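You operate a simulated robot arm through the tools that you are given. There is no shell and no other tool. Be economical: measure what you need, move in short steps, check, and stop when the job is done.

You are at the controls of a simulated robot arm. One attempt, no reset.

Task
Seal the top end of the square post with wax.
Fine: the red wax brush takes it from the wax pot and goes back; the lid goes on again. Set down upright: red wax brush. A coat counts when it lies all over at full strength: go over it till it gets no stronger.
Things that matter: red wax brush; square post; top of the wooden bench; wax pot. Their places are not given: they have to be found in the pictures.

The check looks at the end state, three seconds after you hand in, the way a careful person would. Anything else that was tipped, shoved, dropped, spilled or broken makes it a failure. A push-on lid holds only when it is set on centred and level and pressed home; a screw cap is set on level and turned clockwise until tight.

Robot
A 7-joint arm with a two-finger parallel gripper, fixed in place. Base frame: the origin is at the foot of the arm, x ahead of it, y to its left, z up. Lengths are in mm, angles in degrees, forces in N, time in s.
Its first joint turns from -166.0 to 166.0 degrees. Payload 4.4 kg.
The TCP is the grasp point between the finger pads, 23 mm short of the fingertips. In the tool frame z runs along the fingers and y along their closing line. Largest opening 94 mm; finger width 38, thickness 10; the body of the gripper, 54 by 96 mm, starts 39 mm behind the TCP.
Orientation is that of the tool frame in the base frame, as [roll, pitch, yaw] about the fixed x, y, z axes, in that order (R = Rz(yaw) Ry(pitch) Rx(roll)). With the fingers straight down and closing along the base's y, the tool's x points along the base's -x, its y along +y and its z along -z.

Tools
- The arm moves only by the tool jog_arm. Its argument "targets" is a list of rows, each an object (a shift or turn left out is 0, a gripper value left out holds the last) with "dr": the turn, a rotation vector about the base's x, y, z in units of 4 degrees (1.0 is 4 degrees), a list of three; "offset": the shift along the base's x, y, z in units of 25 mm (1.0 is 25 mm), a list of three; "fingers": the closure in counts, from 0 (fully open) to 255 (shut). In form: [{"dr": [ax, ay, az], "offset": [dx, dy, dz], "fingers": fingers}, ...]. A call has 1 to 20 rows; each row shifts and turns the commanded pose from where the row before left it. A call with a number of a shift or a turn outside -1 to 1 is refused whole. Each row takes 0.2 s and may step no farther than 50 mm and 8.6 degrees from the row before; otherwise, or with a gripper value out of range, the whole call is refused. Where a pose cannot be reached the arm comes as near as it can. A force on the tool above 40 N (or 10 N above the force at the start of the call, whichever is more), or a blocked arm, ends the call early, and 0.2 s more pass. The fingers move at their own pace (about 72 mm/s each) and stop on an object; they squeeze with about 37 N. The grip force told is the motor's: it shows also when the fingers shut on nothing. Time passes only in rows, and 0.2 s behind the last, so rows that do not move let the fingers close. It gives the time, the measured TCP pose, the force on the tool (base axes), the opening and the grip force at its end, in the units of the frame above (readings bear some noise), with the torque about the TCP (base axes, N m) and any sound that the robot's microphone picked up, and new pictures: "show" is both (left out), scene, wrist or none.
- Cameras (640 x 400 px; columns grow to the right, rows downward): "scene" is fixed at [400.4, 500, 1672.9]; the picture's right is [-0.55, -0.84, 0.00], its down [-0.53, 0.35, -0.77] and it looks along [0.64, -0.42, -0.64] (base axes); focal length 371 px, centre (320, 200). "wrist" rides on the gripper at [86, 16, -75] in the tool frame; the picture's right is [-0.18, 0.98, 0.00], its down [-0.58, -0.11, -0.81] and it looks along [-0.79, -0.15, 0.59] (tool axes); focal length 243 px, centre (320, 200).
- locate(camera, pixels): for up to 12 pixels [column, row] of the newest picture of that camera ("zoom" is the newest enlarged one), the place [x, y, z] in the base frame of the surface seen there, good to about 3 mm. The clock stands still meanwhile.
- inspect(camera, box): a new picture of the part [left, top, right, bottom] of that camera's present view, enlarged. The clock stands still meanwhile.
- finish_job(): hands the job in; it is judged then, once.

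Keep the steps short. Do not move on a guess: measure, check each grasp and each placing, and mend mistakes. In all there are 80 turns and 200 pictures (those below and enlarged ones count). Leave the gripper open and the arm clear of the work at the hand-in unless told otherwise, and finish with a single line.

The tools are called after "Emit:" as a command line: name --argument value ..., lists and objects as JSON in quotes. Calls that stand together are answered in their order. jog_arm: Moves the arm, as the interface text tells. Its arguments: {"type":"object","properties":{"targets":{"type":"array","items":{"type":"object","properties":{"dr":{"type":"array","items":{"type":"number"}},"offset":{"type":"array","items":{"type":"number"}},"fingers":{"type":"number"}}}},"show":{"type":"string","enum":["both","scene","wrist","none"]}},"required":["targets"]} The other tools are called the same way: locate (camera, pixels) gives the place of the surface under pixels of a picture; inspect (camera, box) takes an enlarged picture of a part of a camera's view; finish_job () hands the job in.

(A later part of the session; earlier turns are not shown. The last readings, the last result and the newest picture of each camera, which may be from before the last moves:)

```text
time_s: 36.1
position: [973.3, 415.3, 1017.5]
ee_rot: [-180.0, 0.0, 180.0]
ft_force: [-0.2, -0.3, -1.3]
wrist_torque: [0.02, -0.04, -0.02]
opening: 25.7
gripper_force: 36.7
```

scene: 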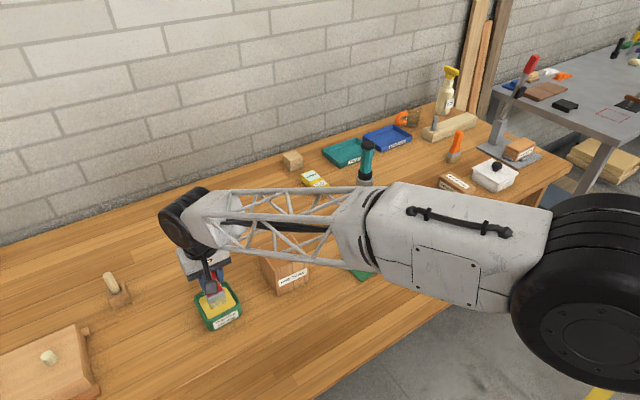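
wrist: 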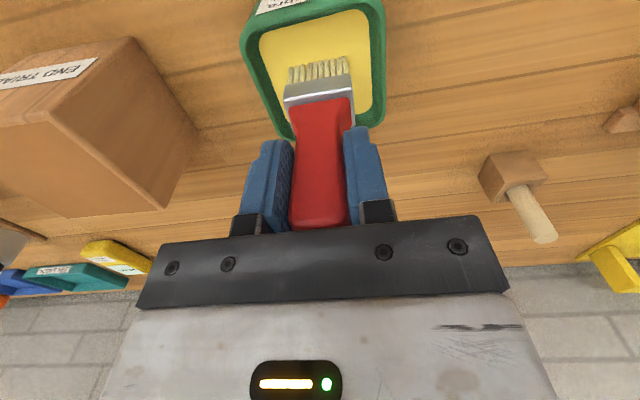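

No load now at 1017. I lift and look at the bristles.

Emit:
jog_arm --targets '[{"offset": [0, 0, 0.5]}, {"offset": [0, 0, 0.9]}, {"offset": [0, 0, 0.9]}, {"offset": [0, 0, 0.9]}, {"offset": [0, 0, 0.9]}, {}]'

Emit:
inspect --camera "wrist" --box '[260, 40, 380, 130]'

Emit:
inspect --camera "scene" --box '[180, 230, 260, 330]'

```text
time_s: 37.5
position: [973.6, 414.3, 1120.0]
ee_rot: [-179.9, 0.0, 179.9]
ft_force: [-0.4, 0.5, -1.1]
wrist_torque: [-0.05, -0.01, 0.0]
opening: 25.6
gripper_force: 36.7
```

scene: 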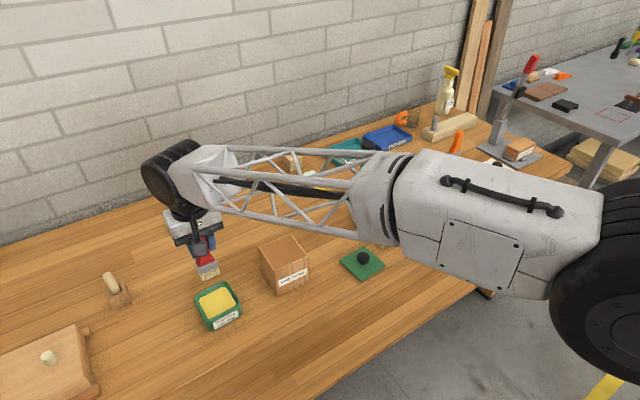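
wrist: 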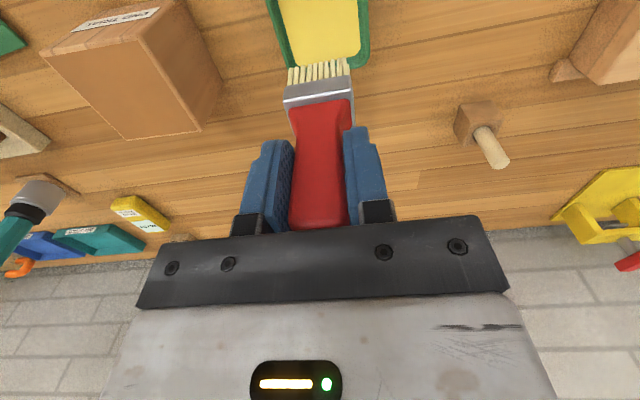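

```text
4.44 times, centred on (320, 85) of wrist
```

zoom: 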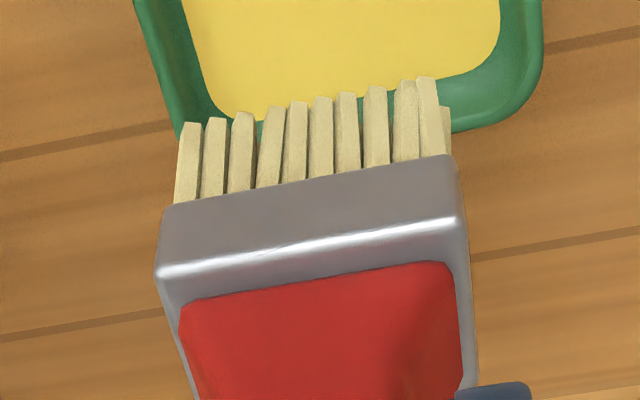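

```text
4.00 times, centred on (220, 280) of scene
```

zoom: 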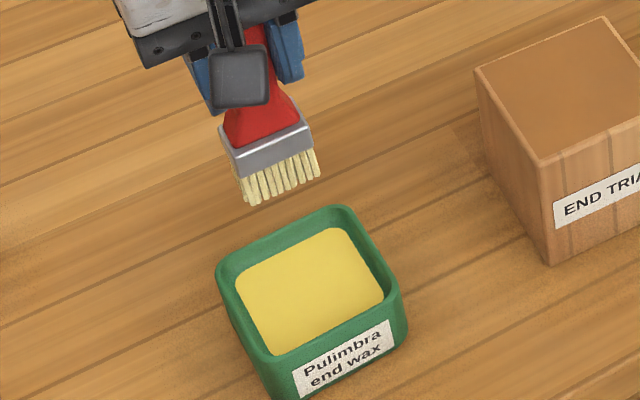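

The bristles are now yellow, i.e. loaded. I move over the post's near-right area (945,200) and go down to just above the top (TCP ≈1084).

Emit:
jog_arm --targets '[{"offset": [-0.127, -0.951, 0]}, {"offset": [-0.127, -0.951, 0]}, {"offset": [-0.127, -0.951, 0]}, {"offset": [-0.127, -0.951, 0]}, {"offset": [-0.127, -0.951, 0]}, {"offset": [-0.127, -0.951, 0]}, {"offset": [-0.127, -0.951, 0]}, {"offset": [-0.127, -0.951, 0]}, {"offset": [-0.127, -0.951, 0]}, {"offset": [0, 0, -0.8]}, {"offset": [0, 0, -0.64]}, {}]'

```text
time_s: 40.1
position: [944.7, 199.7, 1085.7]
ee_rot: [-179.9, 0.1, -180.0]
ft_force: [0.0, 0.0, -0.5]
wrist_torque: [0.01, 0.0, -0.02]
opening: 25.6
gripper_force: 36.5
```

scene: 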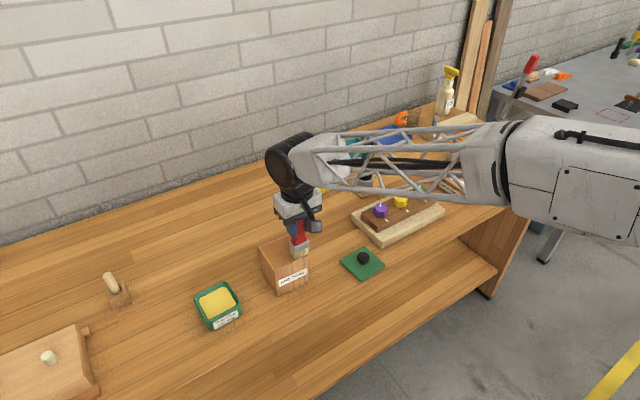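
wrist: 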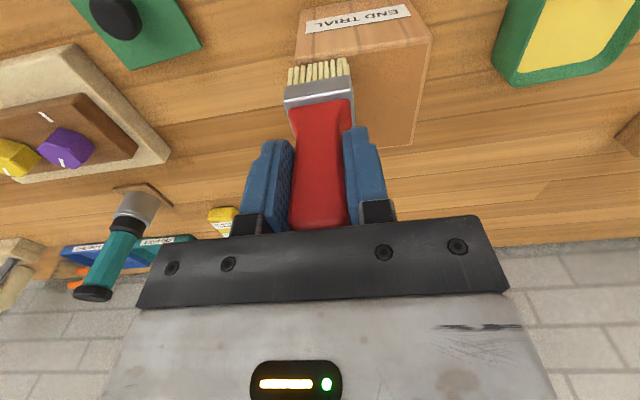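

Now I lower in 1.5 mm steps to find contact.

Emit:
jog_arm --targets '[{"offset": [0.2, 0.1, -0.06]}, {"offset": [0, 0, -0.06]}, {"offset": [0, 0, -0.06]}, {}]' --show "none"

```text
time_s: 41.1
position: [950.2, 203.0, 1081.7]
ee_rot: [-179.9, 0.0, -180.0]
ft_force: [-0.7, -0.3, -1.1]
wrist_torque: [0.04, 0.01, -0.01]
opening: 25.8
gripper_force: 37.3
```

Emit:
jog_arm --targets '[{"offset": [0, 0, -0.04]}, {"offset": [0, 0, -0.04]}, {}]' --show "none"

```text
time_s: 41.9
position: [950.2, 203.4, 1078.7]
ee_rot: [-179.8, 0.0, 179.8]
ft_force: [0.8, 0.3, -0.9]
wrist_torque: [0.0, 0.0, 0.0]
opening: 25.7
gripper_force: 37.0
```

Emit:
jog_arm --targets '[{"offset": [0, 0, -0.04]}, {"offset": [0, 0, -0.04]}, {}]' --show "none"

```text
time_s: 42.7
position: [949.8, 203.1, 1077.6]
ee_rot: [180.0, 0.2, 179.9]
ft_force: [-3.8, -3.1, 19.0]
wrist_torque: [-0.11, 0.41, 0.0]
opening: 25.8
gripper_force: 37.3
```

Contact at TCP≈1077.7. I ease up half a millimetre and make one light stroke along x, then look.

Emit:
jog_arm --targets '[{"offset": [0, -0.1, 0.02]}, {"offset": [-0.4, 0, 0]}, {"offset": [0.4, 0, 0]}, {"offset": [0.5, 0, 0]}, {"offset": [0.5, 0, 0]}, {"offset": [0.5, 0, 0]}, {"offset": [0.5, 0, 0]}, {"offset": [0.5, 0, 0]}, {}]' --show "none"

Emit:
inspect --camera "scene" --box '[240, 200, 340, 310]'

Emit:
inspect --camera "wrist" --box '[240, 0, 480, 160]'

```text
time_s: 44.7
position: [1013.2, 200.4, 1076.2]
ee_rot: [-179.9, 0.0, 179.9]
ft_force: [-8.5, 0.6, 23.7]
wrist_torque: [0.13, 0.6, 0.0]
opening: 25.7
gripper_force: 36.9
```

```text
3.64 times, centred on (290, 255) of scene
```

zoom: 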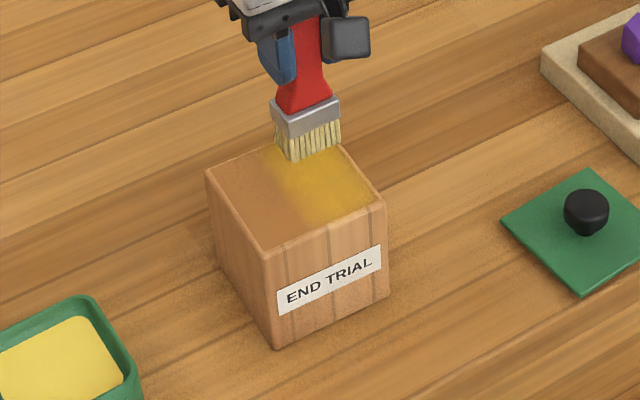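

```text
2.50 times, centred on (360, 80) of wrist
```

zoom: 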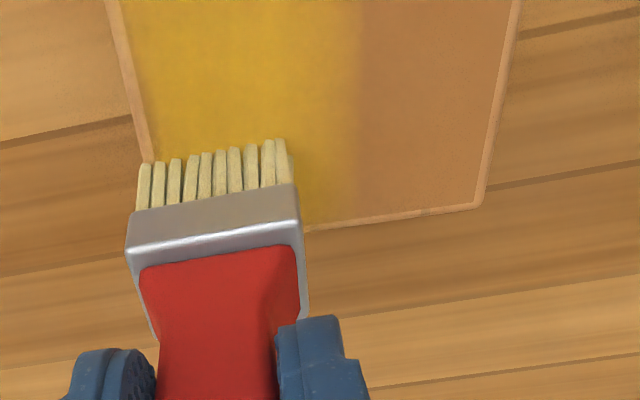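

Works well: a yellow coat about 60 mm wide is laid. I continue: lane y=228 back, then lane y=256 out.

Emit:
jog_arm --targets '[{"offset": [0.1, 0.5, 0.02]}, {"offset": [0, 0.6, 0]}, {"offset": [-0.5, 0, 0]}, {"offset": [-0.5, 0, 0]}, {"offset": [-0.5, 0, 0]}, {"offset": [-0.5, 0, 0]}, {"offset": [-0.5, 0, 0]}, {"offset": [-0.5, 0, 0]}, {"offset": [0, 0.6, 0]}, {"offset": [0, 0.55, 0]}, {"offset": [0.5, 0, 0]}, {"offset": [0.5, 0, 0]}, {"offset": [0.5, 0, 0]}, {"offset": [0.5, 0, 0]}, {"offset": [0.5, 0, 0]}, {"offset": [0.5, 0, 0]}, {}]' --show "none"

Emit:
inspect --camera "scene" --box '[240, 200, 340, 310]'

Emit:
inspect --camera "wrist" --box '[180, 0, 420, 160]'

```text
time_s: 48.3
position: [1014.0, 256.3, 1077.5]
ee_rot: [-179.9, -0.1, 179.9]
ft_force: [-1.8, -0.2, 5.6]
wrist_torque: [0.01, 0.0, -0.02]
opening: 25.9
gripper_force: 36.9
```

```text
3.64 times, centred on (290, 255) of scene
```

zoom: 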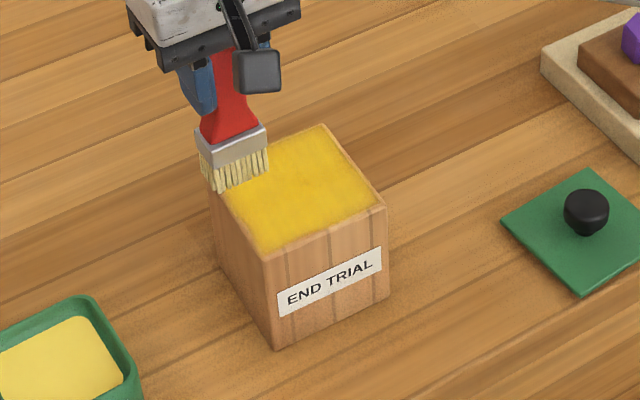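

```text
2.50 times, centred on (300, 80) of wrist
```

zoom: 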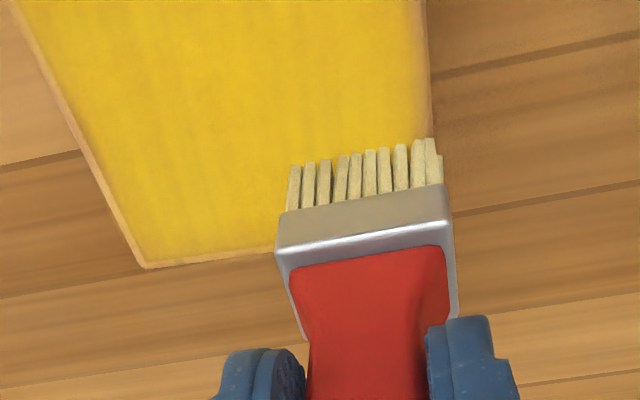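

Full area covered once, edges a bit thinner. Second pass with four lanes reaching a little over the edges.

Emit:
jog_arm --targets '[{"offset": [0.24, 0.4, 0]}, {"offset": [-0.672, 0, 0]}, {"offset": [-0.672, 0, 0]}, {"offset": [-0.672, 0, 0]}, {"offset": [-0.672, 0, 0]}, {"offset": [-0.672, 0, 0]}, {"offset": [0, -1, 0]}, {"offset": [0.672, 0, 0]}, {"offset": [0.672, 0, 0]}, {"offset": [0.672, 0, 0]}, {"offset": [0.672, 0, 0]}, {"offset": [0.672, 0, 0]}, {"offset": [0, -1, 0]}, {"offset": [-0.672, 0, 0]}, {"offset": [-0.672, 0, 0]}, {"offset": [-0.672, 0, 0]}, {"offset": [-0.672, 0, 0]}, {"offset": [-0.672, 0, 0]}, {"offset": [0, -1, 0]}]' --show "none"

Emit:
jog_arm --targets '[{"offset": [0.672, 0, 0]}, {"offset": [0.672, 0, 0]}, {"offset": [0.672, 0, 0]}, {"offset": [0.672, 0, 0]}, {"offset": [0.672, 0, 0]}, {}]' --show "none"

Emit:
inspect --camera "scene" --box '[240, 200, 340, 310]'

Emit:
inspect --camera "wrist" --box '[240, 0, 480, 160]'

```text
time_s: 52.3
position: [936.6, 190.9, 1077.3]
ee_rot: [-179.9, 0.1, -180.0]
ft_force: [0.8, 0.7, -1.9]
wrist_torque: [0.02, 0.01, 0.04]
opening: 25.8
gripper_force: 36.8
```

```text
time_s: 53.7
position: [1021.4, 191.7, 1076.5]
ee_rot: [-179.9, -0.1, 180.0]
ft_force: [-1.7, -0.8, 2.9]
wrist_torque: [0.01, 0.06, 0.03]
opening: 25.6
gripper_force: 37.6
```

```text
3.64 times, centred on (290, 255) of scene
```

zoom: 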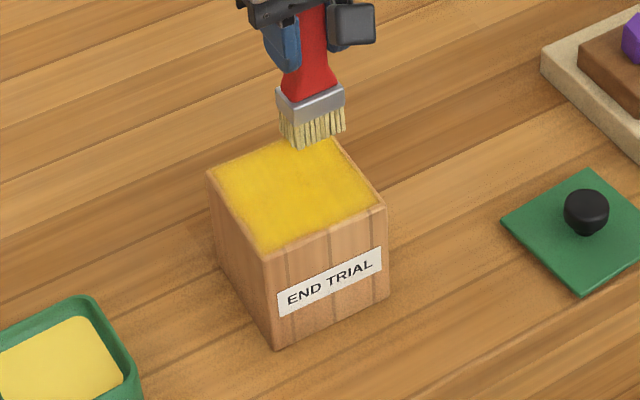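

```text
2.50 times, centred on (360, 80) of wrist
```

zoom: 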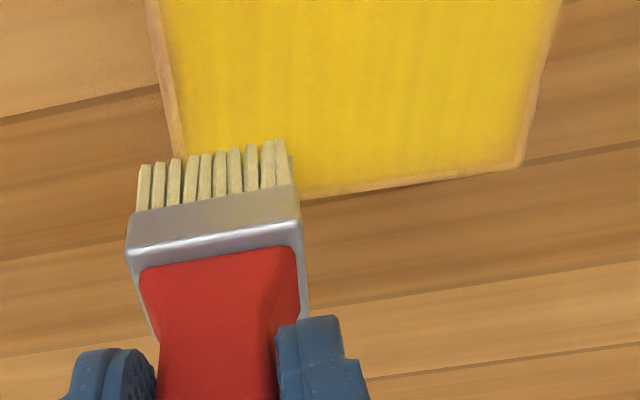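

Stronger, slightly mottled still; bristles look emptied. I go back for more wax: lift, travel to the pot, dip (contact expected near TCP 1015).

Emit:
jog_arm --targets '[{"offset": [0, 0, 0.9]}, {"offset": [0, 0, 0.82]}, {"offset": [-0.192, 0.892, 0]}, {"offset": [-0.192, 0.892, 0]}, {"offset": [-0.192, 0.892, 0]}, {"offset": [-0.192, 0.892, 0]}, {"offset": [-0.192, 0.892, 0]}, {"offset": [-0.192, 0.892, 0]}, {"offset": [-0.192, 0.892, 0]}, {"offset": [-0.192, 0.892, 0]}, {"offset": [-0.192, 0.892, 0]}, {"offset": [-0.192, 0.892, 0]}, {}, {"offset": [0, 0, -0.9]}, {"offset": [0, 0, -0.9]}, {"offset": [0, 0, -0.9]}, {"offset": [0, 0, -0.9]}, {"offset": [0, 0, -0.34]}, {}]'

```text
time_s: 57.7
position: [972.0, 414.2, 1021.5]
ee_rot: [-179.9, 0.2, 180.0]
ft_force: [-0.3, 0.2, -1.6]
wrist_torque: [-0.01, 0.0, 0.02]
opening: 25.6
gripper_force: 37.1
```

scene: 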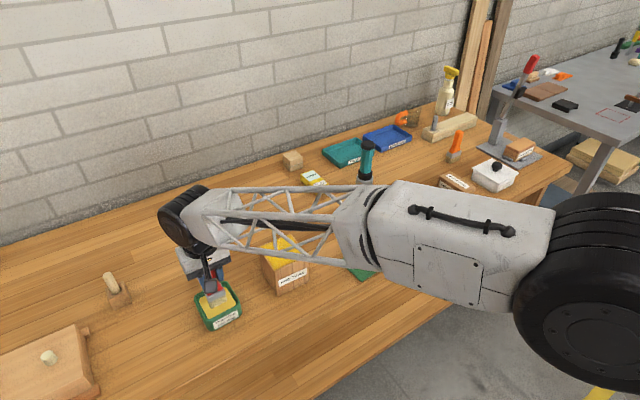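
wrist: 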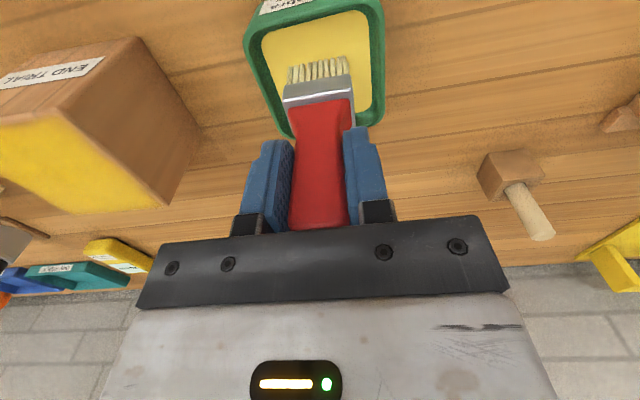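

I lower gently into the wax and dwell.

Emit:
jog_arm --targets '[{"offset": [0, 0, -0.16]}, {"offset": [0, 0, -0.08]}, {"offset": [0, 0, -0.06]}, {}]' --show "none"

```text
time_s: 58.7
position: [972.9, 415.1, 1014.2]
ee_rot: [180.0, 0.1, 180.0]
ft_force: [-1.0, -0.7, 7.0]
wrist_torque: [-0.02, -0.04, -0.01]
opening: 25.7
gripper_force: 37.2
```

Contact at 7 N. I stroke a little on the wax, lift, and check the bristles.

Emit:
jog_arm --targets '[{"offset": [-0.3, 0, 0]}, {"offset": [0.3, 0, 0]}, {"offset": [0.3, 0, 0]}, {"offset": [-0.3, 0, 0]}, {"offset": [0, 0, 0.5]}, {"offset": [0, 0, 0.9]}, {"offset": [0, 0, 0.9]}, {"offset": [0, 0, 0.9]}, {"offset": [0, 0, 1]}, {}]' --show "none"

Emit:
inspect --camera "wrist" --box '[260, 40, 380, 130]'

Emit:
inspect --camera "scene" --box '[180, 220, 310, 330]'

```text
time_s: 60.9
position: [973.7, 413.7, 1119.8]
ee_rot: [-179.9, -0.1, 179.9]
ft_force: [0.2, 0.0, -1.5]
wrist_torque: [0.0, 0.03, 0.0]
opening: 25.4
gripper_force: 36.8
```

```text
4.44 times, centred on (320, 85) of wrist
```

zoom: 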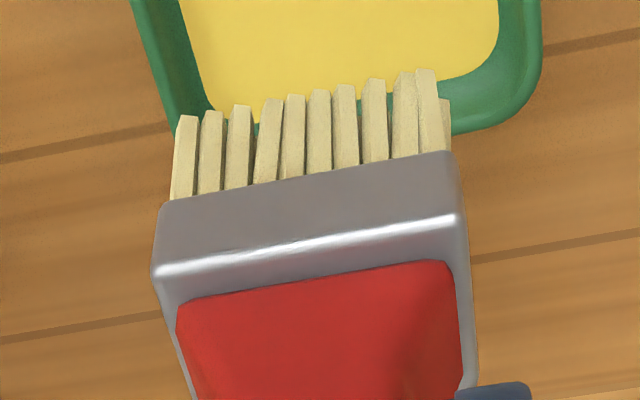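

```text
3.64 times, centred on (245, 275) of scene
```

zoom: 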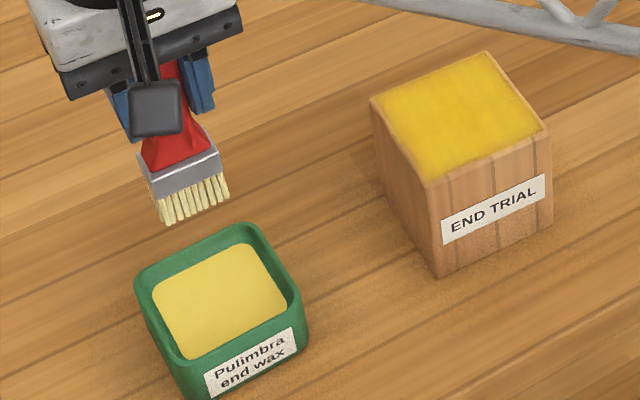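

Reloaded. The coat fades near the edges, so the third pass reaches over them. Back to the post corner (936,190).

Emit:
jog_arm --targets '[{"offset": [-0.148, -0.91, 0]}, {"offset": [-0.148, -0.91, 0]}, {"offset": [-0.148, -0.91, 0]}, {"offset": [-0.148, -0.91, 0]}, {"offset": [-0.148, -0.91, 0]}, {"offset": [-0.148, -0.91, 0]}, {"offset": [-0.148, -0.91, 0]}, {"offset": [-0.148, -0.91, 0]}, {"offset": [-0.148, -0.91, 0]}, {"offset": [-0.148, -0.91, 0]}, {}, {"offset": [0, 0, -0.9]}, {"offset": [0, 0, -0.7]}, {"offset": [0, 0, -0.1]}, {"offset": [0, 0, -0.04]}, {}]' --show "none"

```text
time_s: 64.3
position: [935.7, 186.6, 1077.2]
ee_rot: [180.0, 0.1, -180.0]
ft_force: [-2.3, -0.7, 12.9]
wrist_torque: [-0.02, -0.02, -0.03]
opening: 25.8
gripper_force: 36.8
```

Contact 13 N. I make the next lanes y=187, 209, 231.

Emit:
jog_arm --targets '[{"offset": [0.68, 0, 0]}, {"offset": [0.68, 0, 0]}, {"offset": [0.68, 0, 0]}, {"offset": [0.68, 0, 0]}, {"offset": [0.68, 0, 0]}, {"offset": [0, 0.88, 0]}, {"offset": [-0.68, 0, 0]}, {"offset": [-0.68, 0, 0]}, {"offset": [-0.68, 0, 0]}, {"offset": [-0.68, 0, 0]}, {"offset": [-0.68, 0, 0]}, {"offset": [0, 0.88, 0]}, {"offset": [0.68, 0, 0]}, {"offset": [0.68, 0, 0]}, {"offset": [0.68, 0, 0]}, {"offset": [0.68, 0, 0]}, {"offset": [0.68, 0, 0]}, {}]' --show "none"

Emit:
jog_arm --targets '[{"offset": [0, 0.88, 0]}, {"offset": [-0.68, 0, 0]}, {"offset": [-0.68, 0, 0]}, {"offset": [-0.68, 0, 0]}, {"offset": [-0.68, 0, 0]}, {"offset": [-0.68, 0, 0]}, {"offset": [0, 0.7, 0]}, {"offset": [0.68, 0, 0]}, {"offset": [0.68, 0, 0]}, {"offset": [0.68, 0, 0]}, {"offset": [0.68, 0, 0]}, {"offset": [0.68, 0, 0]}, {}]' --show "none"

Emit:
inspect --camera "scene" --box '[240, 200, 340, 310]'

Emit:
inspect --camera "wrist" --box '[180, 0, 420, 160]'

```text
time_s: 68.1
position: [1021.3, 231.5, 1075.9]
ee_rot: [-179.9, 0.1, 179.9]
ft_force: [0.0, 0.1, -0.5]
wrist_torque: [0.01, -0.01, 0.01]
opening: 25.4
gripper_force: 36.9
```

```text
time_s: 70.9
position: [1020.3, 269.6, 1075.3]
ee_rot: [-179.9, 0.1, 180.0]
ft_force: [0.5, 0.3, -1.5]
wrist_torque: [-0.02, -0.01, -0.02]
opening: 25.5
gripper_force: 37.2
```

```text
3.64 times, centred on (290, 255) of scene
```

zoom: 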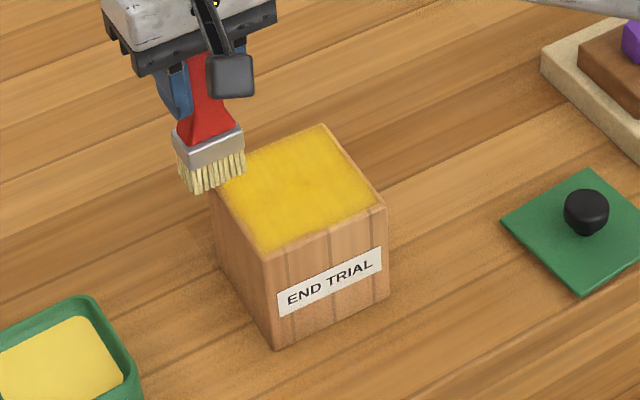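

```text
2.50 times, centred on (300, 80) of wrist
```

zoom: 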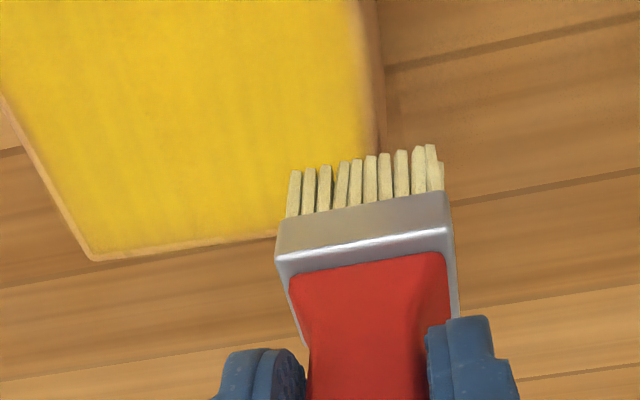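

Looks even. I lift clear and examine the whole top closely.

Emit:
jog_arm --targets '[{"offset": [0, 0.5, 0.9]}, {"offset": [0, 0.9, 0.9]}, {"offset": [0, 0.9, 0]}, {"offset": [0, 0.9, 0]}, {"offset": [0, 0.9, 0]}, {}]' --show "none"

Emit:
inspect --camera "scene" --box '[252, 225, 316, 280]'

Emit:
inspect --camera "wrist" --box '[0, 20, 240, 220]'

```text
time_s: 72.3
position: [1019.9, 373.3, 1121.5]
ee_rot: [-179.9, -0.1, -179.9]
ft_force: [-0.2, 0.3, -1.0]
wrist_torque: [0.03, 0.02, 0.02]
opening: 25.6
gripper_force: 36.9
```

```text
7.27 times, centred on (284, 252) of scene
```

zoom: 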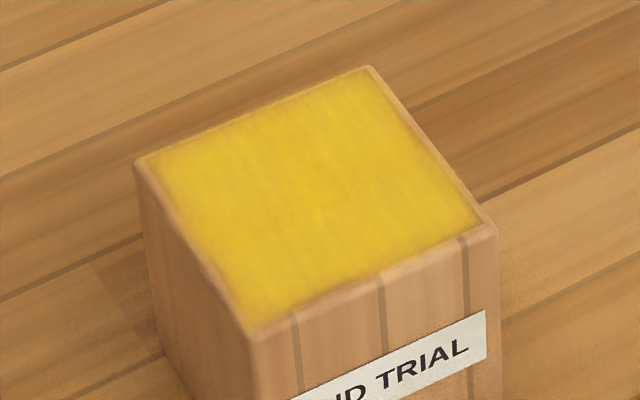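

```text
2.00 times, centred on (120, 120) of wrist
```

zoom: 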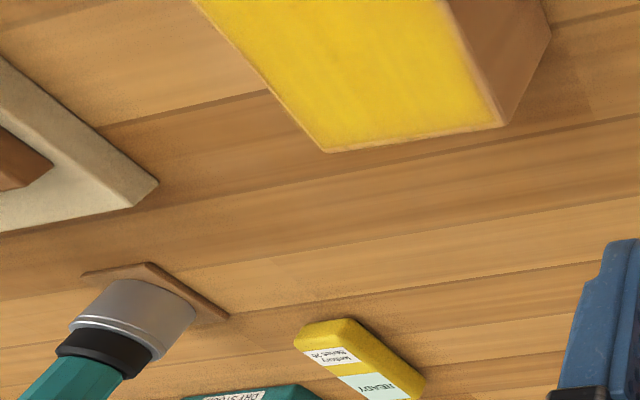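

Slight fading remains towards the edges. One more load and a cross pass, so I can see whether it gets stronger.

Emit:
jog_arm --targets '[{"offset": [-0.94, 0.82, 0]}, {"offset": [-0.94, 0.82, 0]}, {}, {"offset": [0, 0, -0.9]}, {"offset": [0, 0, -0.9]}, {"offset": [0, 0, -0.9]}, {"offset": [0, 0, -0.9]}, {"offset": [0, 0, -0.4]}, {"offset": [0, 0, -0.12]}, {"offset": [0, 0, -0.12]}, {}]' --show "wrist"

```text
time_s: 74.7
position: [973.9, 414.2, 1014.7]
ee_rot: [-179.9, -0.1, -180.0]
ft_force: [1.2, 0.2, -0.7]
wrist_torque: [-0.02, 0.01, -0.01]
opening: 25.8
gripper_force: 37.2
```

wrist: 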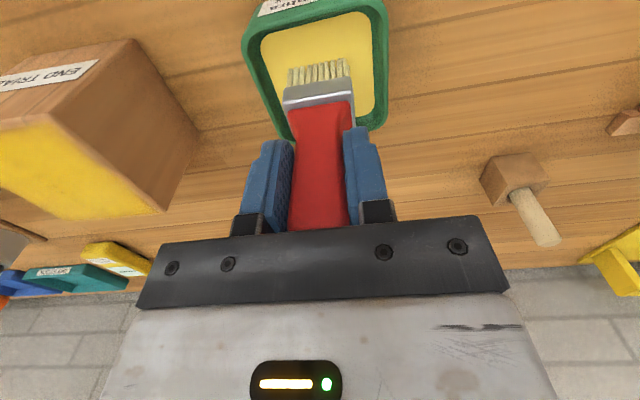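

Emit:
jog_arm --targets '[{"offset": [0, 0, -0.06]}, {"offset": [0, 0, -0.04]}, {}]' --show "none"

```text
time_s: 75.5
position: [973.3, 413.8, 1013.4]
ee_rot: [180.0, 0.1, 179.8]
ft_force: [-2.1, -1.9, 7.8]
wrist_torque: [-0.01, 0.01, -0.03]
opening: 25.7
gripper_force: 37.0
```

Contact at 8 N. I work the brush, lift and go to the post corner.

Emit:
jog_arm --targets '[{"offset": [-0.3, 0, 0]}, {"offset": [0.3, 0, 0]}, {"offset": [0.3, 0, 0]}, {"offset": [-0.3, 0, 0]}, {"offset": [0, 0, 0.5]}, {"offset": [0, 0, 0.94]}, {"offset": [0, 0, 0.94]}, {"offset": [0, 0, 0.94]}, {"offset": [0, 0, 0.94]}, {"offset": [-0.16, -0.999, 0]}, {"offset": [-0.16, -0.999, 0]}, {"offset": [-0.16, -0.999, 0]}, {"offset": [-0.16, -0.999, 0]}, {"offset": [-0.16, -0.999, 0]}, {"offset": [-0.16, -0.999, 0]}, {"offset": [-0.16, -0.999, 0]}, {"offset": [-0.16, -0.999, 0]}, {"offset": [-0.16, -0.999, 0]}, {}]' --show "none"

Emit:
jog_arm --targets '[{"offset": [0, 0, -0.9]}, {"offset": [0, 0, -0.7]}, {"offset": [0, 0, -0.1]}, {"offset": [0, 0, -0.04]}, {}]' --show "none"

```text
time_s: 79.5
position: [937.8, 187.6, 1119.3]
ee_rot: [-179.9, 0.0, -180.0]
ft_force: [0.7, 0.0, -0.9]
wrist_torque: [0.0, 0.02, 0.04]
opening: 25.7
gripper_force: 37.3
```

```text
time_s: 80.7
position: [937.2, 187.5, 1074.6]
ee_rot: [-180.0, -0.1, -180.0]
ft_force: [0.2, 0.3, -1.1]
wrist_torque: [0.04, 0.0, 0.02]
opening: 25.6
gripper_force: 36.8
```

No contact yet; I go down in 1 mm steps.

Emit:
jog_arm --targets '[{"offset": [0, 0, -0.04]}, {}]' --show "none"

```text
time_s: 81.3
position: [937.2, 188.2, 1075.0]
ee_rot: [-180.0, 0.1, -180.0]
ft_force: [-1.6, 0.8, 6.2]
wrist_torque: [0.02, 0.02, 0.02]
opening: 25.6
gripper_force: 37.1
```

Contact. Now strokes along y with x lanes 937, 955, 973 …

Emit:
jog_arm --targets '[{"offset": [0, 0.82, -0.02]}, {"offset": [0, 0.82, 0]}, {"offset": [0, 0.82, 0]}, {"offset": [0, 0.82, 0]}, {"offset": [0.7, 0, 0]}, {"offset": [0, -0.82, 0]}, {"offset": [0, -0.82, 0]}, {"offset": [0, -0.82, 0]}, {"offset": [0, -0.82, 0]}, {"offset": [0.7, 0, 0]}, {"offset": [0, 0.82, 0]}, {"offset": [0, 0.82, 0]}, {"offset": [0, 0.82, 0]}, {"offset": [0, 0.82, 0]}, {}]' --show "none"

Emit:
jog_arm --targets '[{"offset": [0.7, 0, 0]}, {"offset": [0, -0.82, 0]}, {"offset": [0, -0.82, 0]}, {"offset": [0, -0.82, 0]}, {"offset": [0, -0.82, 0]}, {"offset": [0.7, 0, 0]}, {"offset": [0, 0.82, 0]}, {"offset": [0, 0.82, 0]}, {"offset": [0, 0.82, 0]}, {"offset": [0, 0.82, 0]}, {"offset": [0.5, 0, 0]}, {"offset": [0, -0.82, 0]}, {"offset": [0, -0.82, 0]}, {"offset": [0, -0.82, 0]}, {"offset": [0, -0.82, 0]}, {}]' --show "none"

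```text
time_s: 84.5
position: [972.4, 269.9, 1073.6]
ee_rot: [-180.0, 0.1, 179.9]
ft_force: [-1.6, -9.1, 23.5]
wrist_torque: [-0.9, -0.17, -0.13]
opening: 25.8
gripper_force: 36.9
```

```text
time_s: 87.9
position: [1019.4, 188.8, 1073.5]
ee_rot: [-179.8, 0.0, 179.9]
ft_force: [0.9, 4.5, 13.5]
wrist_torque: [0.49, -0.24, 0.02]
opening: 25.9
gripper_force: 36.5
```

I lift clear toward the brush's home side and examine coat and brush.

Emit:
jog_arm --targets '[{"offset": [0, 0, 0.9]}, {"offset": [0, 0, 0.9]}, {"offset": [0, -0.9, 0]}, {"offset": [0, -0.9, 0]}, {"offset": [0, -0.9, 0]}, {"offset": [0, -0.9, 0]}, {}]'

Emit:
inspect --camera "scene" --box '[252, 225, 316, 280]'

Emit:
inspect --camera "wrist" --box '[380, 0, 640, 160]'

Emit:
inspect --camera "scene" --box '[280, 120, 380, 230]'

```text
time_s: 89.5
position: [1021.5, 98.1, 1118.2]
ee_rot: [-179.9, -0.1, 180.0]
ft_force: [-0.3, -0.2, -1.2]
wrist_torque: [-0.01, 0.02, 0.0]
opening: 25.4
gripper_force: 37.2
```

scene: 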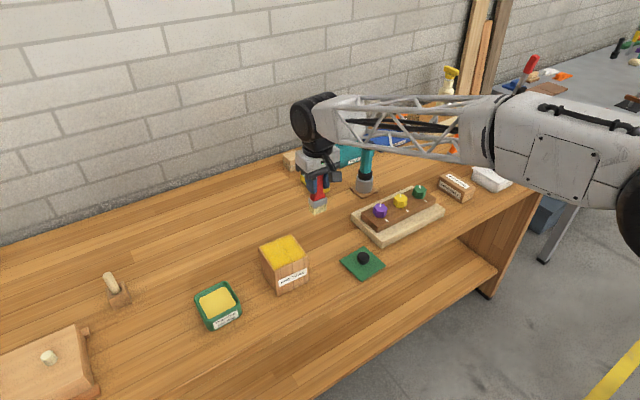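
wrist: 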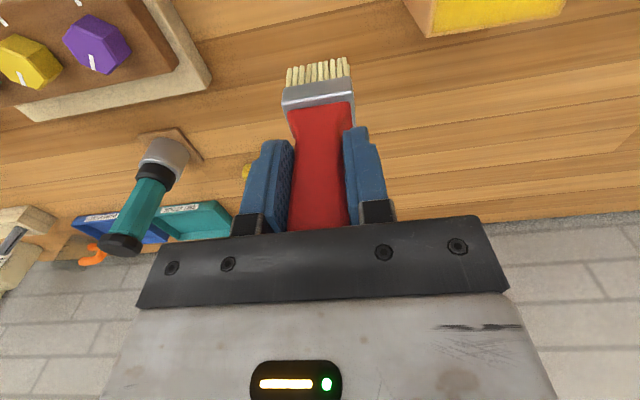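

```text
7.27 times, centred on (284, 252) of scene
```

zoom: 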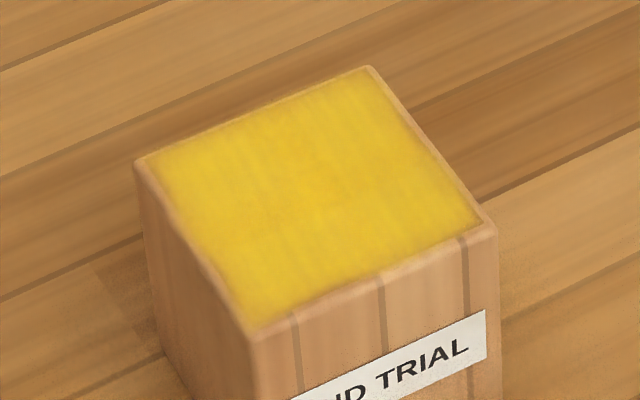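

```text
2.46 times, centred on (510, 80) of wrist
```

zoom: 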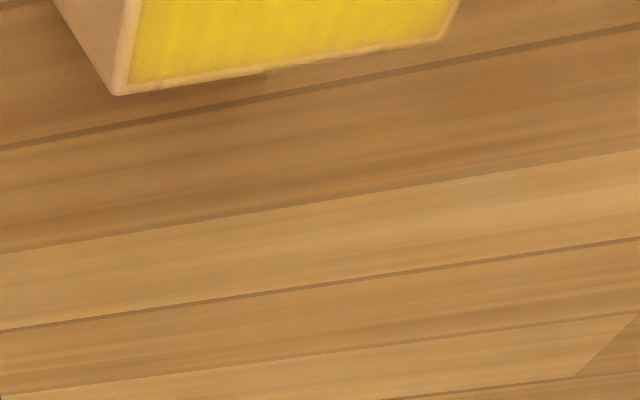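

```text
3.64 times, centred on (330, 175) of scene
```

zoom: 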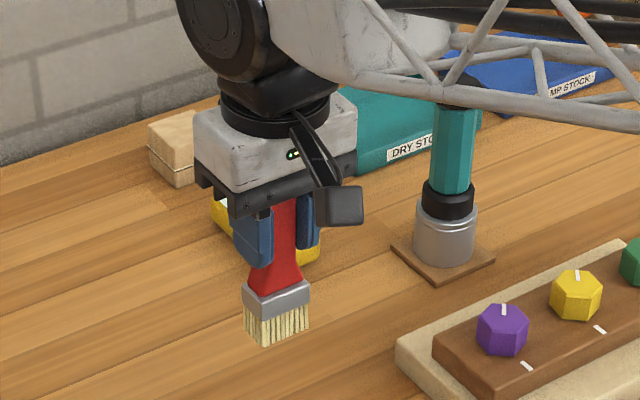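

The coat is a touch brighter than before, so I can't yet say it no longer gains. One more load and full pass: travel to the pot.

Emit:
jog_arm --targets '[{"offset": [-0.149, 0.972, 0]}, {"offset": [-0.149, 0.972, 0]}, {"offset": [-0.149, 0.972, 0]}, {"offset": [-0.149, 0.972, 0]}, {"offset": [-0.149, 0.972, 0]}, {"offset": [-0.149, 0.972, 0]}, {"offset": [-0.149, 0.972, 0]}, {"offset": [-0.149, 0.972, 0]}, {"offset": [-0.149, 0.972, 0]}, {"offset": [-0.149, 0.972, 0]}, {"offset": [-0.149, 0.972, 0]}, {"offset": [-0.149, 0.972, 0]}, {"offset": [-0.149, 0.972, 0]}, {}, {"offset": [0, 0, -0.9]}, {"offset": [0, 0, -0.9]}, {"offset": [0, 0, -0.9]}, {"offset": [0, 0, -0.9]}, {"offset": [0, 0, -0.4]}, {}]' --show "wrist"

Emit:
jog_arm --targets '[{"offset": [0, 0, -0.1]}, {"offset": [0, 0, -0.06]}, {"offset": [0, 0, -0.06]}, {}]' --show "none"

```text
time_s: 93.7
position: [972.2, 414.9, 1018.6]
ee_rot: [-179.9, 0.1, -180.0]
ft_force: [-0.5, 0.4, -1.3]
wrist_torque: [0.0, 0.01, 0.0]
opening: 25.6
gripper_force: 36.9
```

wrist: 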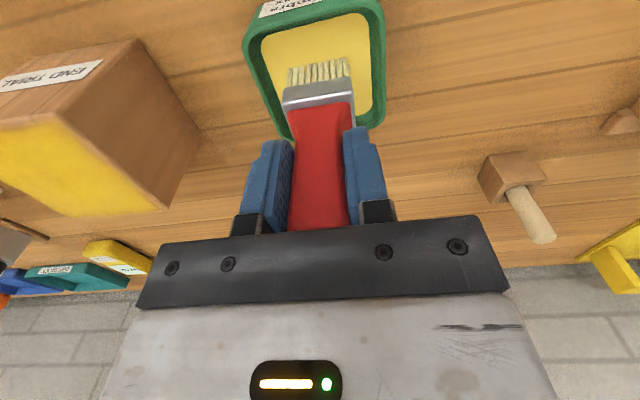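

```text
time_s: 94.7
position: [970.7, 415.2, 1013.2]
ee_rot: [-179.9, 0.0, 179.9]
ft_force: [0.3, -0.1, -0.9]
wrist_torque: [-0.06, 0.01, -0.03]
opening: 25.6
gripper_force: 37.2
```

Emit:
jog_arm --targets '[{"offset": [0, 0, -0.06]}, {"offset": [0, 0, -0.05]}, {}]' --show "none"

```text
time_s: 95.5
position: [972.8, 414.0, 1011.6]
ee_rot: [-180.0, 0.1, -180.0]
ft_force: [-3.5, 1.3, 12.2]
wrist_torque: [0.1, 0.13, 0.02]
opening: 25.5
gripper_force: 36.9
```

Contact at TCP≈1012. Work, lift, go to the post corner, lower to ~1076.

Emit:
jog_arm --targets '[{"offset": [-0.3, 0, 0]}, {"offset": [0.3, 0, 0]}, {"offset": [0.3, 0, 0]}, {"offset": [-0.3, 0, 0]}, {"offset": [0, 0, 0.58]}, {"offset": [0, 0, 0.94]}, {"offset": [0, 0, 0.94]}, {"offset": [0, 0, 0.94]}, {"offset": [0, 0, 0.94]}, {"offset": [-0.16, -0.999, 0]}, {"offset": [-0.16, -0.999, 0]}, {"offset": [-0.16, -0.999, 0]}, {"offset": [-0.16, -0.999, 0]}, {"offset": [-0.16, -0.999, 0]}, {"offset": [-0.16, -0.999, 0]}, {"offset": [-0.16, -0.999, 0]}, {"offset": [-0.16, -0.999, 0]}, {"offset": [-0.16, -0.999, 0]}, {}]' --show "none"

Emit:
jog_arm --targets '[{"offset": [0, 0, -0.9]}, {"offset": [0, 0, -0.76]}, {"offset": [0, 0, -0.1]}, {"offset": [0, 0, -0.04]}, {}]' --show "none"

```text
time_s: 99.5
position: [935.1, 190.0, 1120.0]
ee_rot: [-179.9, 0.0, 180.0]
ft_force: [0.2, -0.1, -1.5]
wrist_torque: [-0.02, -0.03, 0.0]
opening: 25.6
gripper_force: 36.7
```

```text
time_s: 100.7
position: [935.5, 189.5, 1074.1]
ee_rot: [-179.9, 0.0, 180.0]
ft_force: [0.0, -0.4, -1.0]
wrist_torque: [0.03, -0.04, 0.01]
opening: 25.3
gripper_force: 37.4
```

Emit:
jog_arm --targets '[{"offset": [0, 0, -0.06]}, {}]' --show "none"

```text
time_s: 101.3
position: [936.6, 189.6, 1074.6]
ee_rot: [-180.0, 0.1, 180.0]
ft_force: [-3.6, 0.4, 9.6]
wrist_torque: [0.18, 0.06, 0.03]
opening: 25.4
gripper_force: 37.5
```

Contact 10 N. Full pass along x in five lanes.

Emit:
jog_arm --targets '[{"offset": [0.68, 0, 0]}, {"offset": [0.68, 0, 0]}, {"offset": [0.68, 0, 0]}, {"offset": [0.68, 0, 0]}, {"offset": [0.6, 0, 0]}, {"offset": [0, 0.85, 0]}, {"offset": [-0.68, 0, 0]}, {"offset": [-0.68, 0, 0]}, {"offset": [-0.68, 0, 0]}, {"offset": [-0.68, 0, 0]}, {"offset": [-0.6, 0, 0]}, {"offset": [0, 0.85, 0]}, {"offset": [0.68, 0, 0]}, {"offset": [0.68, 0, 0]}, {"offset": [0.68, 0, 0]}, {"offset": [0.68, 0, 0]}, {"offset": [0.6, 0, 0]}, {"offset": [0, 0.85, 0]}]' --show "none"

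Emit:
jog_arm --targets '[{"offset": [-0.68, 0, 0]}, {"offset": [-0.68, 0, 0]}, {"offset": [-0.68, 0, 0]}, {"offset": [-0.68, 0, 0]}, {"offset": [-0.6, 0, 0]}, {"offset": [0, 0.65, 0]}, {"offset": [0.68, 0, 0]}, {"offset": [0.68, 0, 0]}, {"offset": [0.68, 0, 0]}, {"offset": [0.68, 0, 0]}, {"offset": [0.6, 0, 0]}, {"offset": [0, 0, 0.9]}, {"offset": [0, 0, 0.9]}, {"offset": [0, 0.9, 0]}, {"offset": [0, 0.9, 0]}, {"offset": [0, 0.9, 0]}, {"offset": [0, 0.9, 0]}, {}]' --show "none"

Emit:
inspect --camera "scene" --box '[252, 225, 316, 280]'

Emit:
inspect --camera "wrist" --box '[0, 20, 240, 220]'

```text
time_s: 105.1
position: [1019.5, 251.5, 1072.6]
ee_rot: [-179.9, -0.1, 179.9]
ft_force: [0.9, -3.2, 7.0]
wrist_torque: [-0.13, -0.13, -0.02]
opening: 25.7
gripper_force: 36.6
```

```text
time_s: 108.9
position: [1020.2, 360.6, 1116.4]
ee_rot: [-179.8, 0.0, 179.9]
ft_force: [1.4, 0.2, -0.9]
wrist_torque: [-0.02, -0.02, 0.0]
opening: 25.5
gripper_force: 36.5
```

```text
7.27 times, centred on (284, 252) of scene
```

zoom: 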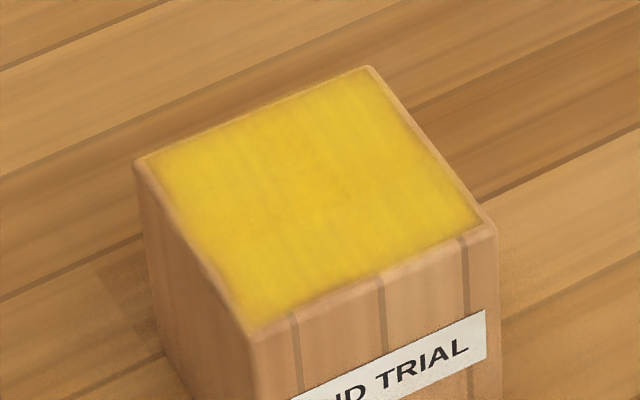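

```text
2.00 times, centred on (120, 120) of wrist
```

zoom: 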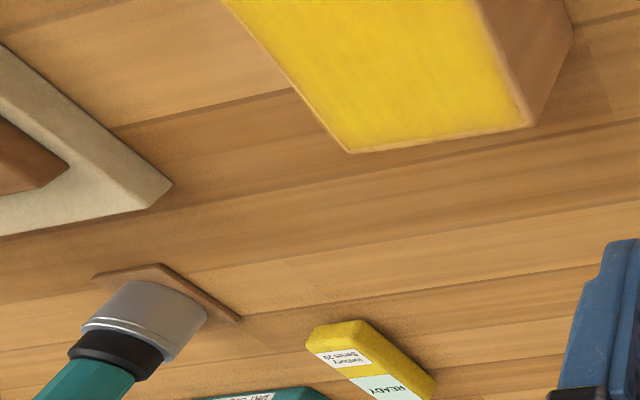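

Unchanged from the last pass: the coat no longer gets stronger, and the post's corners are where they were. Now I carry the brush back over its home (980,67).

Emit:
jog_arm --targets '[{"offset": [-0.133, -0.979, 0]}, {"offset": [-0.133, -0.979, 0]}, {"offset": [-0.133, -0.979, 0]}, {"offset": [-0.133, -0.979, 0]}, {"offset": [-0.133, -0.979, 0]}, {"offset": [-0.133, -0.979, 0]}, {"offset": [-0.133, -0.979, 0]}, {"offset": [-0.133, -0.979, 0]}, {"offset": [-0.133, -0.979, 0]}, {"offset": [-0.133, -0.979, 0]}, {"offset": [-0.133, -0.979, 0]}, {"offset": [-0.133, -0.979, 0]}, {}]'

Emit:
inspect --camera "wrist" --box '[260, 40, 380, 240]'

Emit:
inspect --camera "scene" --box '[290, 140, 390, 270]'

```text
time_s: 111.7
position: [978.4, 64.3, 1118.2]
ee_rot: [-179.9, 0.1, 179.8]
ft_force: [-1.0, 0.2, -0.5]
wrist_torque: [0.0, 0.01, 0.04]
opening: 25.6
gripper_force: 36.8
```

scene: 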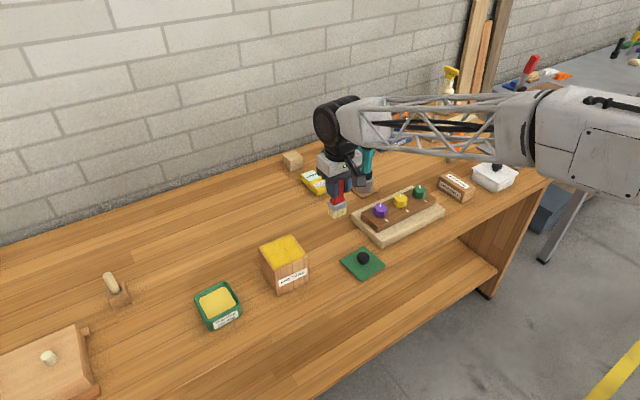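
wrist: 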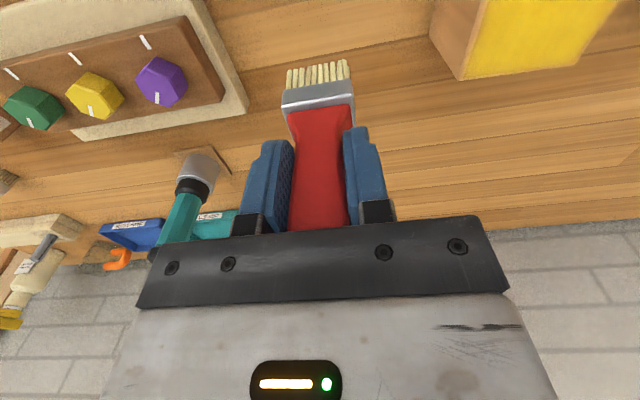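

```text
2.00 times, centred on (320, 140) of wrist
```

zoom: 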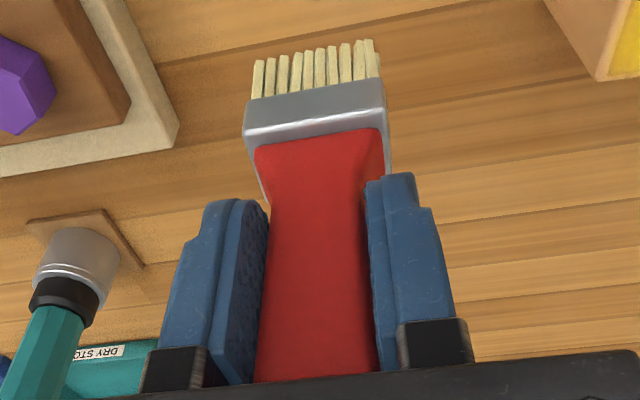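

```text
3.08 times, centred on (340, 205) of scene
```

zoom: 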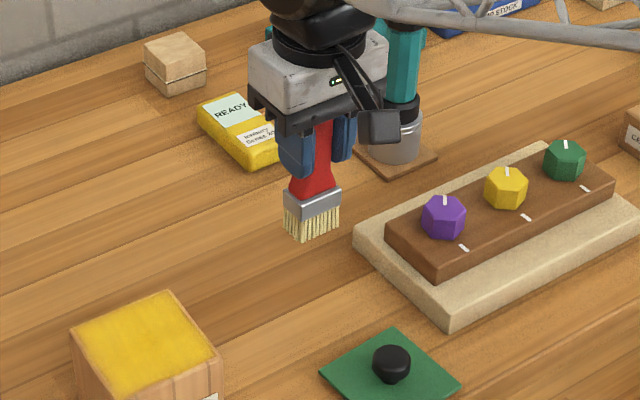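

The brush hangs straight. I lower to ~979, just above the bench.

Emit:
jog_arm --targets '[{"offset": [0.06, 0.1, -0.9]}, {"offset": [0, 0, -0.9]}, {"offset": [0, 0, -0.9]}, {"offset": [0, 0, -0.9]}, {"offset": [0, 0, -0.9]}, {"offset": [0, 0, -0.8]}, {"offset": [0, 0, -0.3]}, {}]'

Emit:
inspect --camera "scene" --box '[305, 190, 375, 265]'

```text
time_s: 113.5
position: [981.9, 69.4, 976.8]
ee_rot: [-179.9, 0.0, 180.0]
ft_force: [0.4, -0.5, -1.0]
wrist_torque: [0.01, -0.01, 0.01]
opening: 25.4
gripper_force: 37.1
```

scene: 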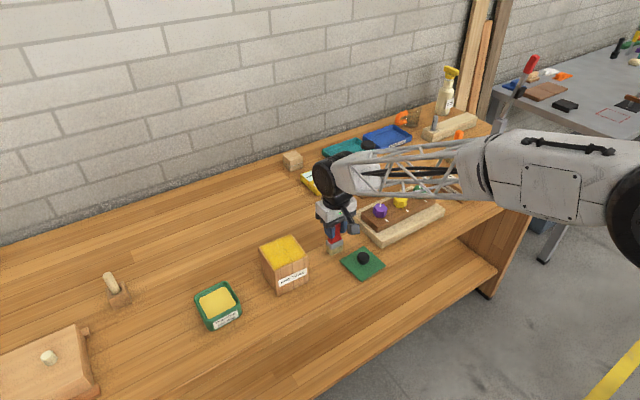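
wrist: 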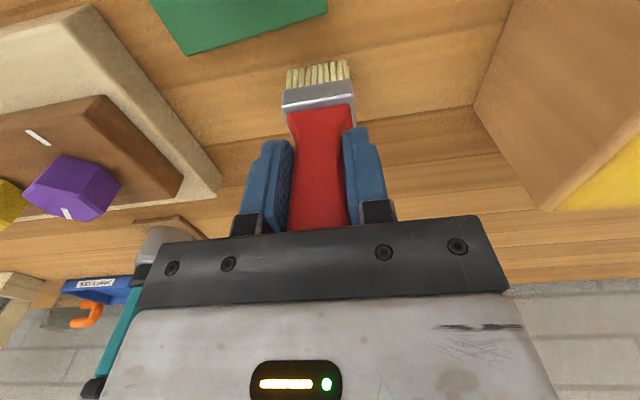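

```text
5.33 times, centred on (340, 228) of scene
```

zoom: 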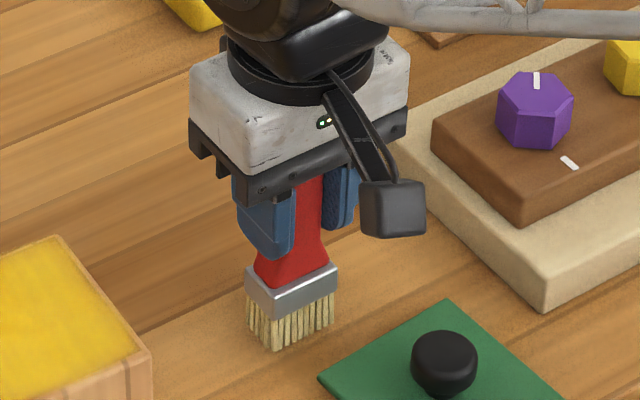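

Not touching yet. I lower in 1 mm steps.

Emit:
jog_arm --targets '[{"offset": [0, -0.06, -0.04]}, {"offset": [0, 0, -0.04]}, {"offset": [0, 0, -0.04]}, {}]' --show "none"

```text
time_s: 114.5
position: [981.0, 67.0, 973.9]
ee_rot: [-179.9, 0.1, 180.0]
ft_force: [0.2, 0.5, -0.4]
wrist_torque: [-0.01, -0.01, 0.01]
opening: 25.6
gripper_force: 36.8
```

Emit:
jog_arm --targets '[{"offset": [0, 0, -0.04]}, {"offset": [0, 0, -0.04]}, {}]' --show "none"

```text
time_s: 115.3
position: [980.8, 68.1, 972.4]
ee_rot: [-179.9, 0.0, -180.0]
ft_force: [0.1, -0.1, -1.4]
wrist_torque: [0.0, 0.02, -0.02]
opening: 25.8
gripper_force: 36.8
```

Emit:
jog_arm --targets '[{"offset": [0, 0, -0.04]}, {"offset": [0, 0, -0.03]}, {}]' --show "none"

```text
time_s: 116.1
position: [980.7, 66.4, 972.5]
ee_rot: [-179.9, 0.1, -179.9]
ft_force: [-0.9, 0.0, 9.0]
wrist_torque: [0.06, -0.08, -0.02]
opening: 25.7
gripper_force: 36.8
```

Standing on the bench at 9 N with little torque. I open slowly and look before rising.

Emit:
jog_arm --targets '[{"fingers": 180}, {"fingers": 165}, {"fingers": 140}, {"fingers": 100}, {"fingers": 50}, {"fingers": 0}, {}]'

```text
time_s: 117.7
position: [980.7, 66.6, 971.5]
ee_rot: [-179.9, 0.0, -179.9]
ft_force: [-1.0, -0.8, -0.7]
wrist_torque: [0.01, 0.02, -0.04]
opening: 94.0
gripper_force: 0.0
```

scene: 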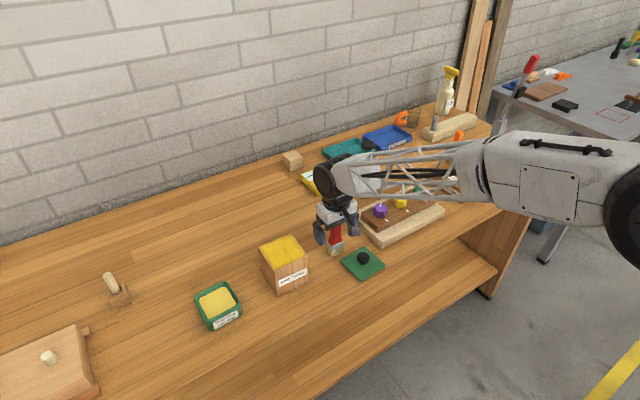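
wrist: 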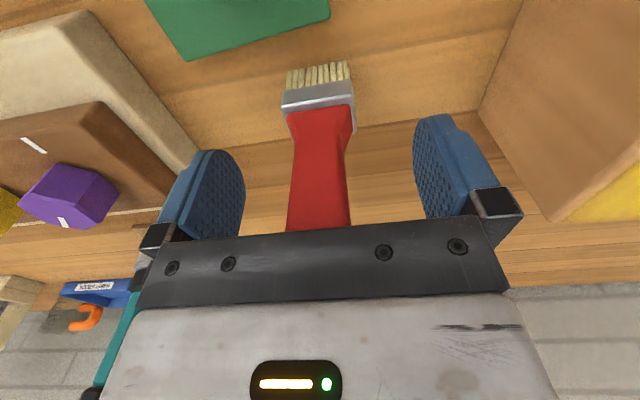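

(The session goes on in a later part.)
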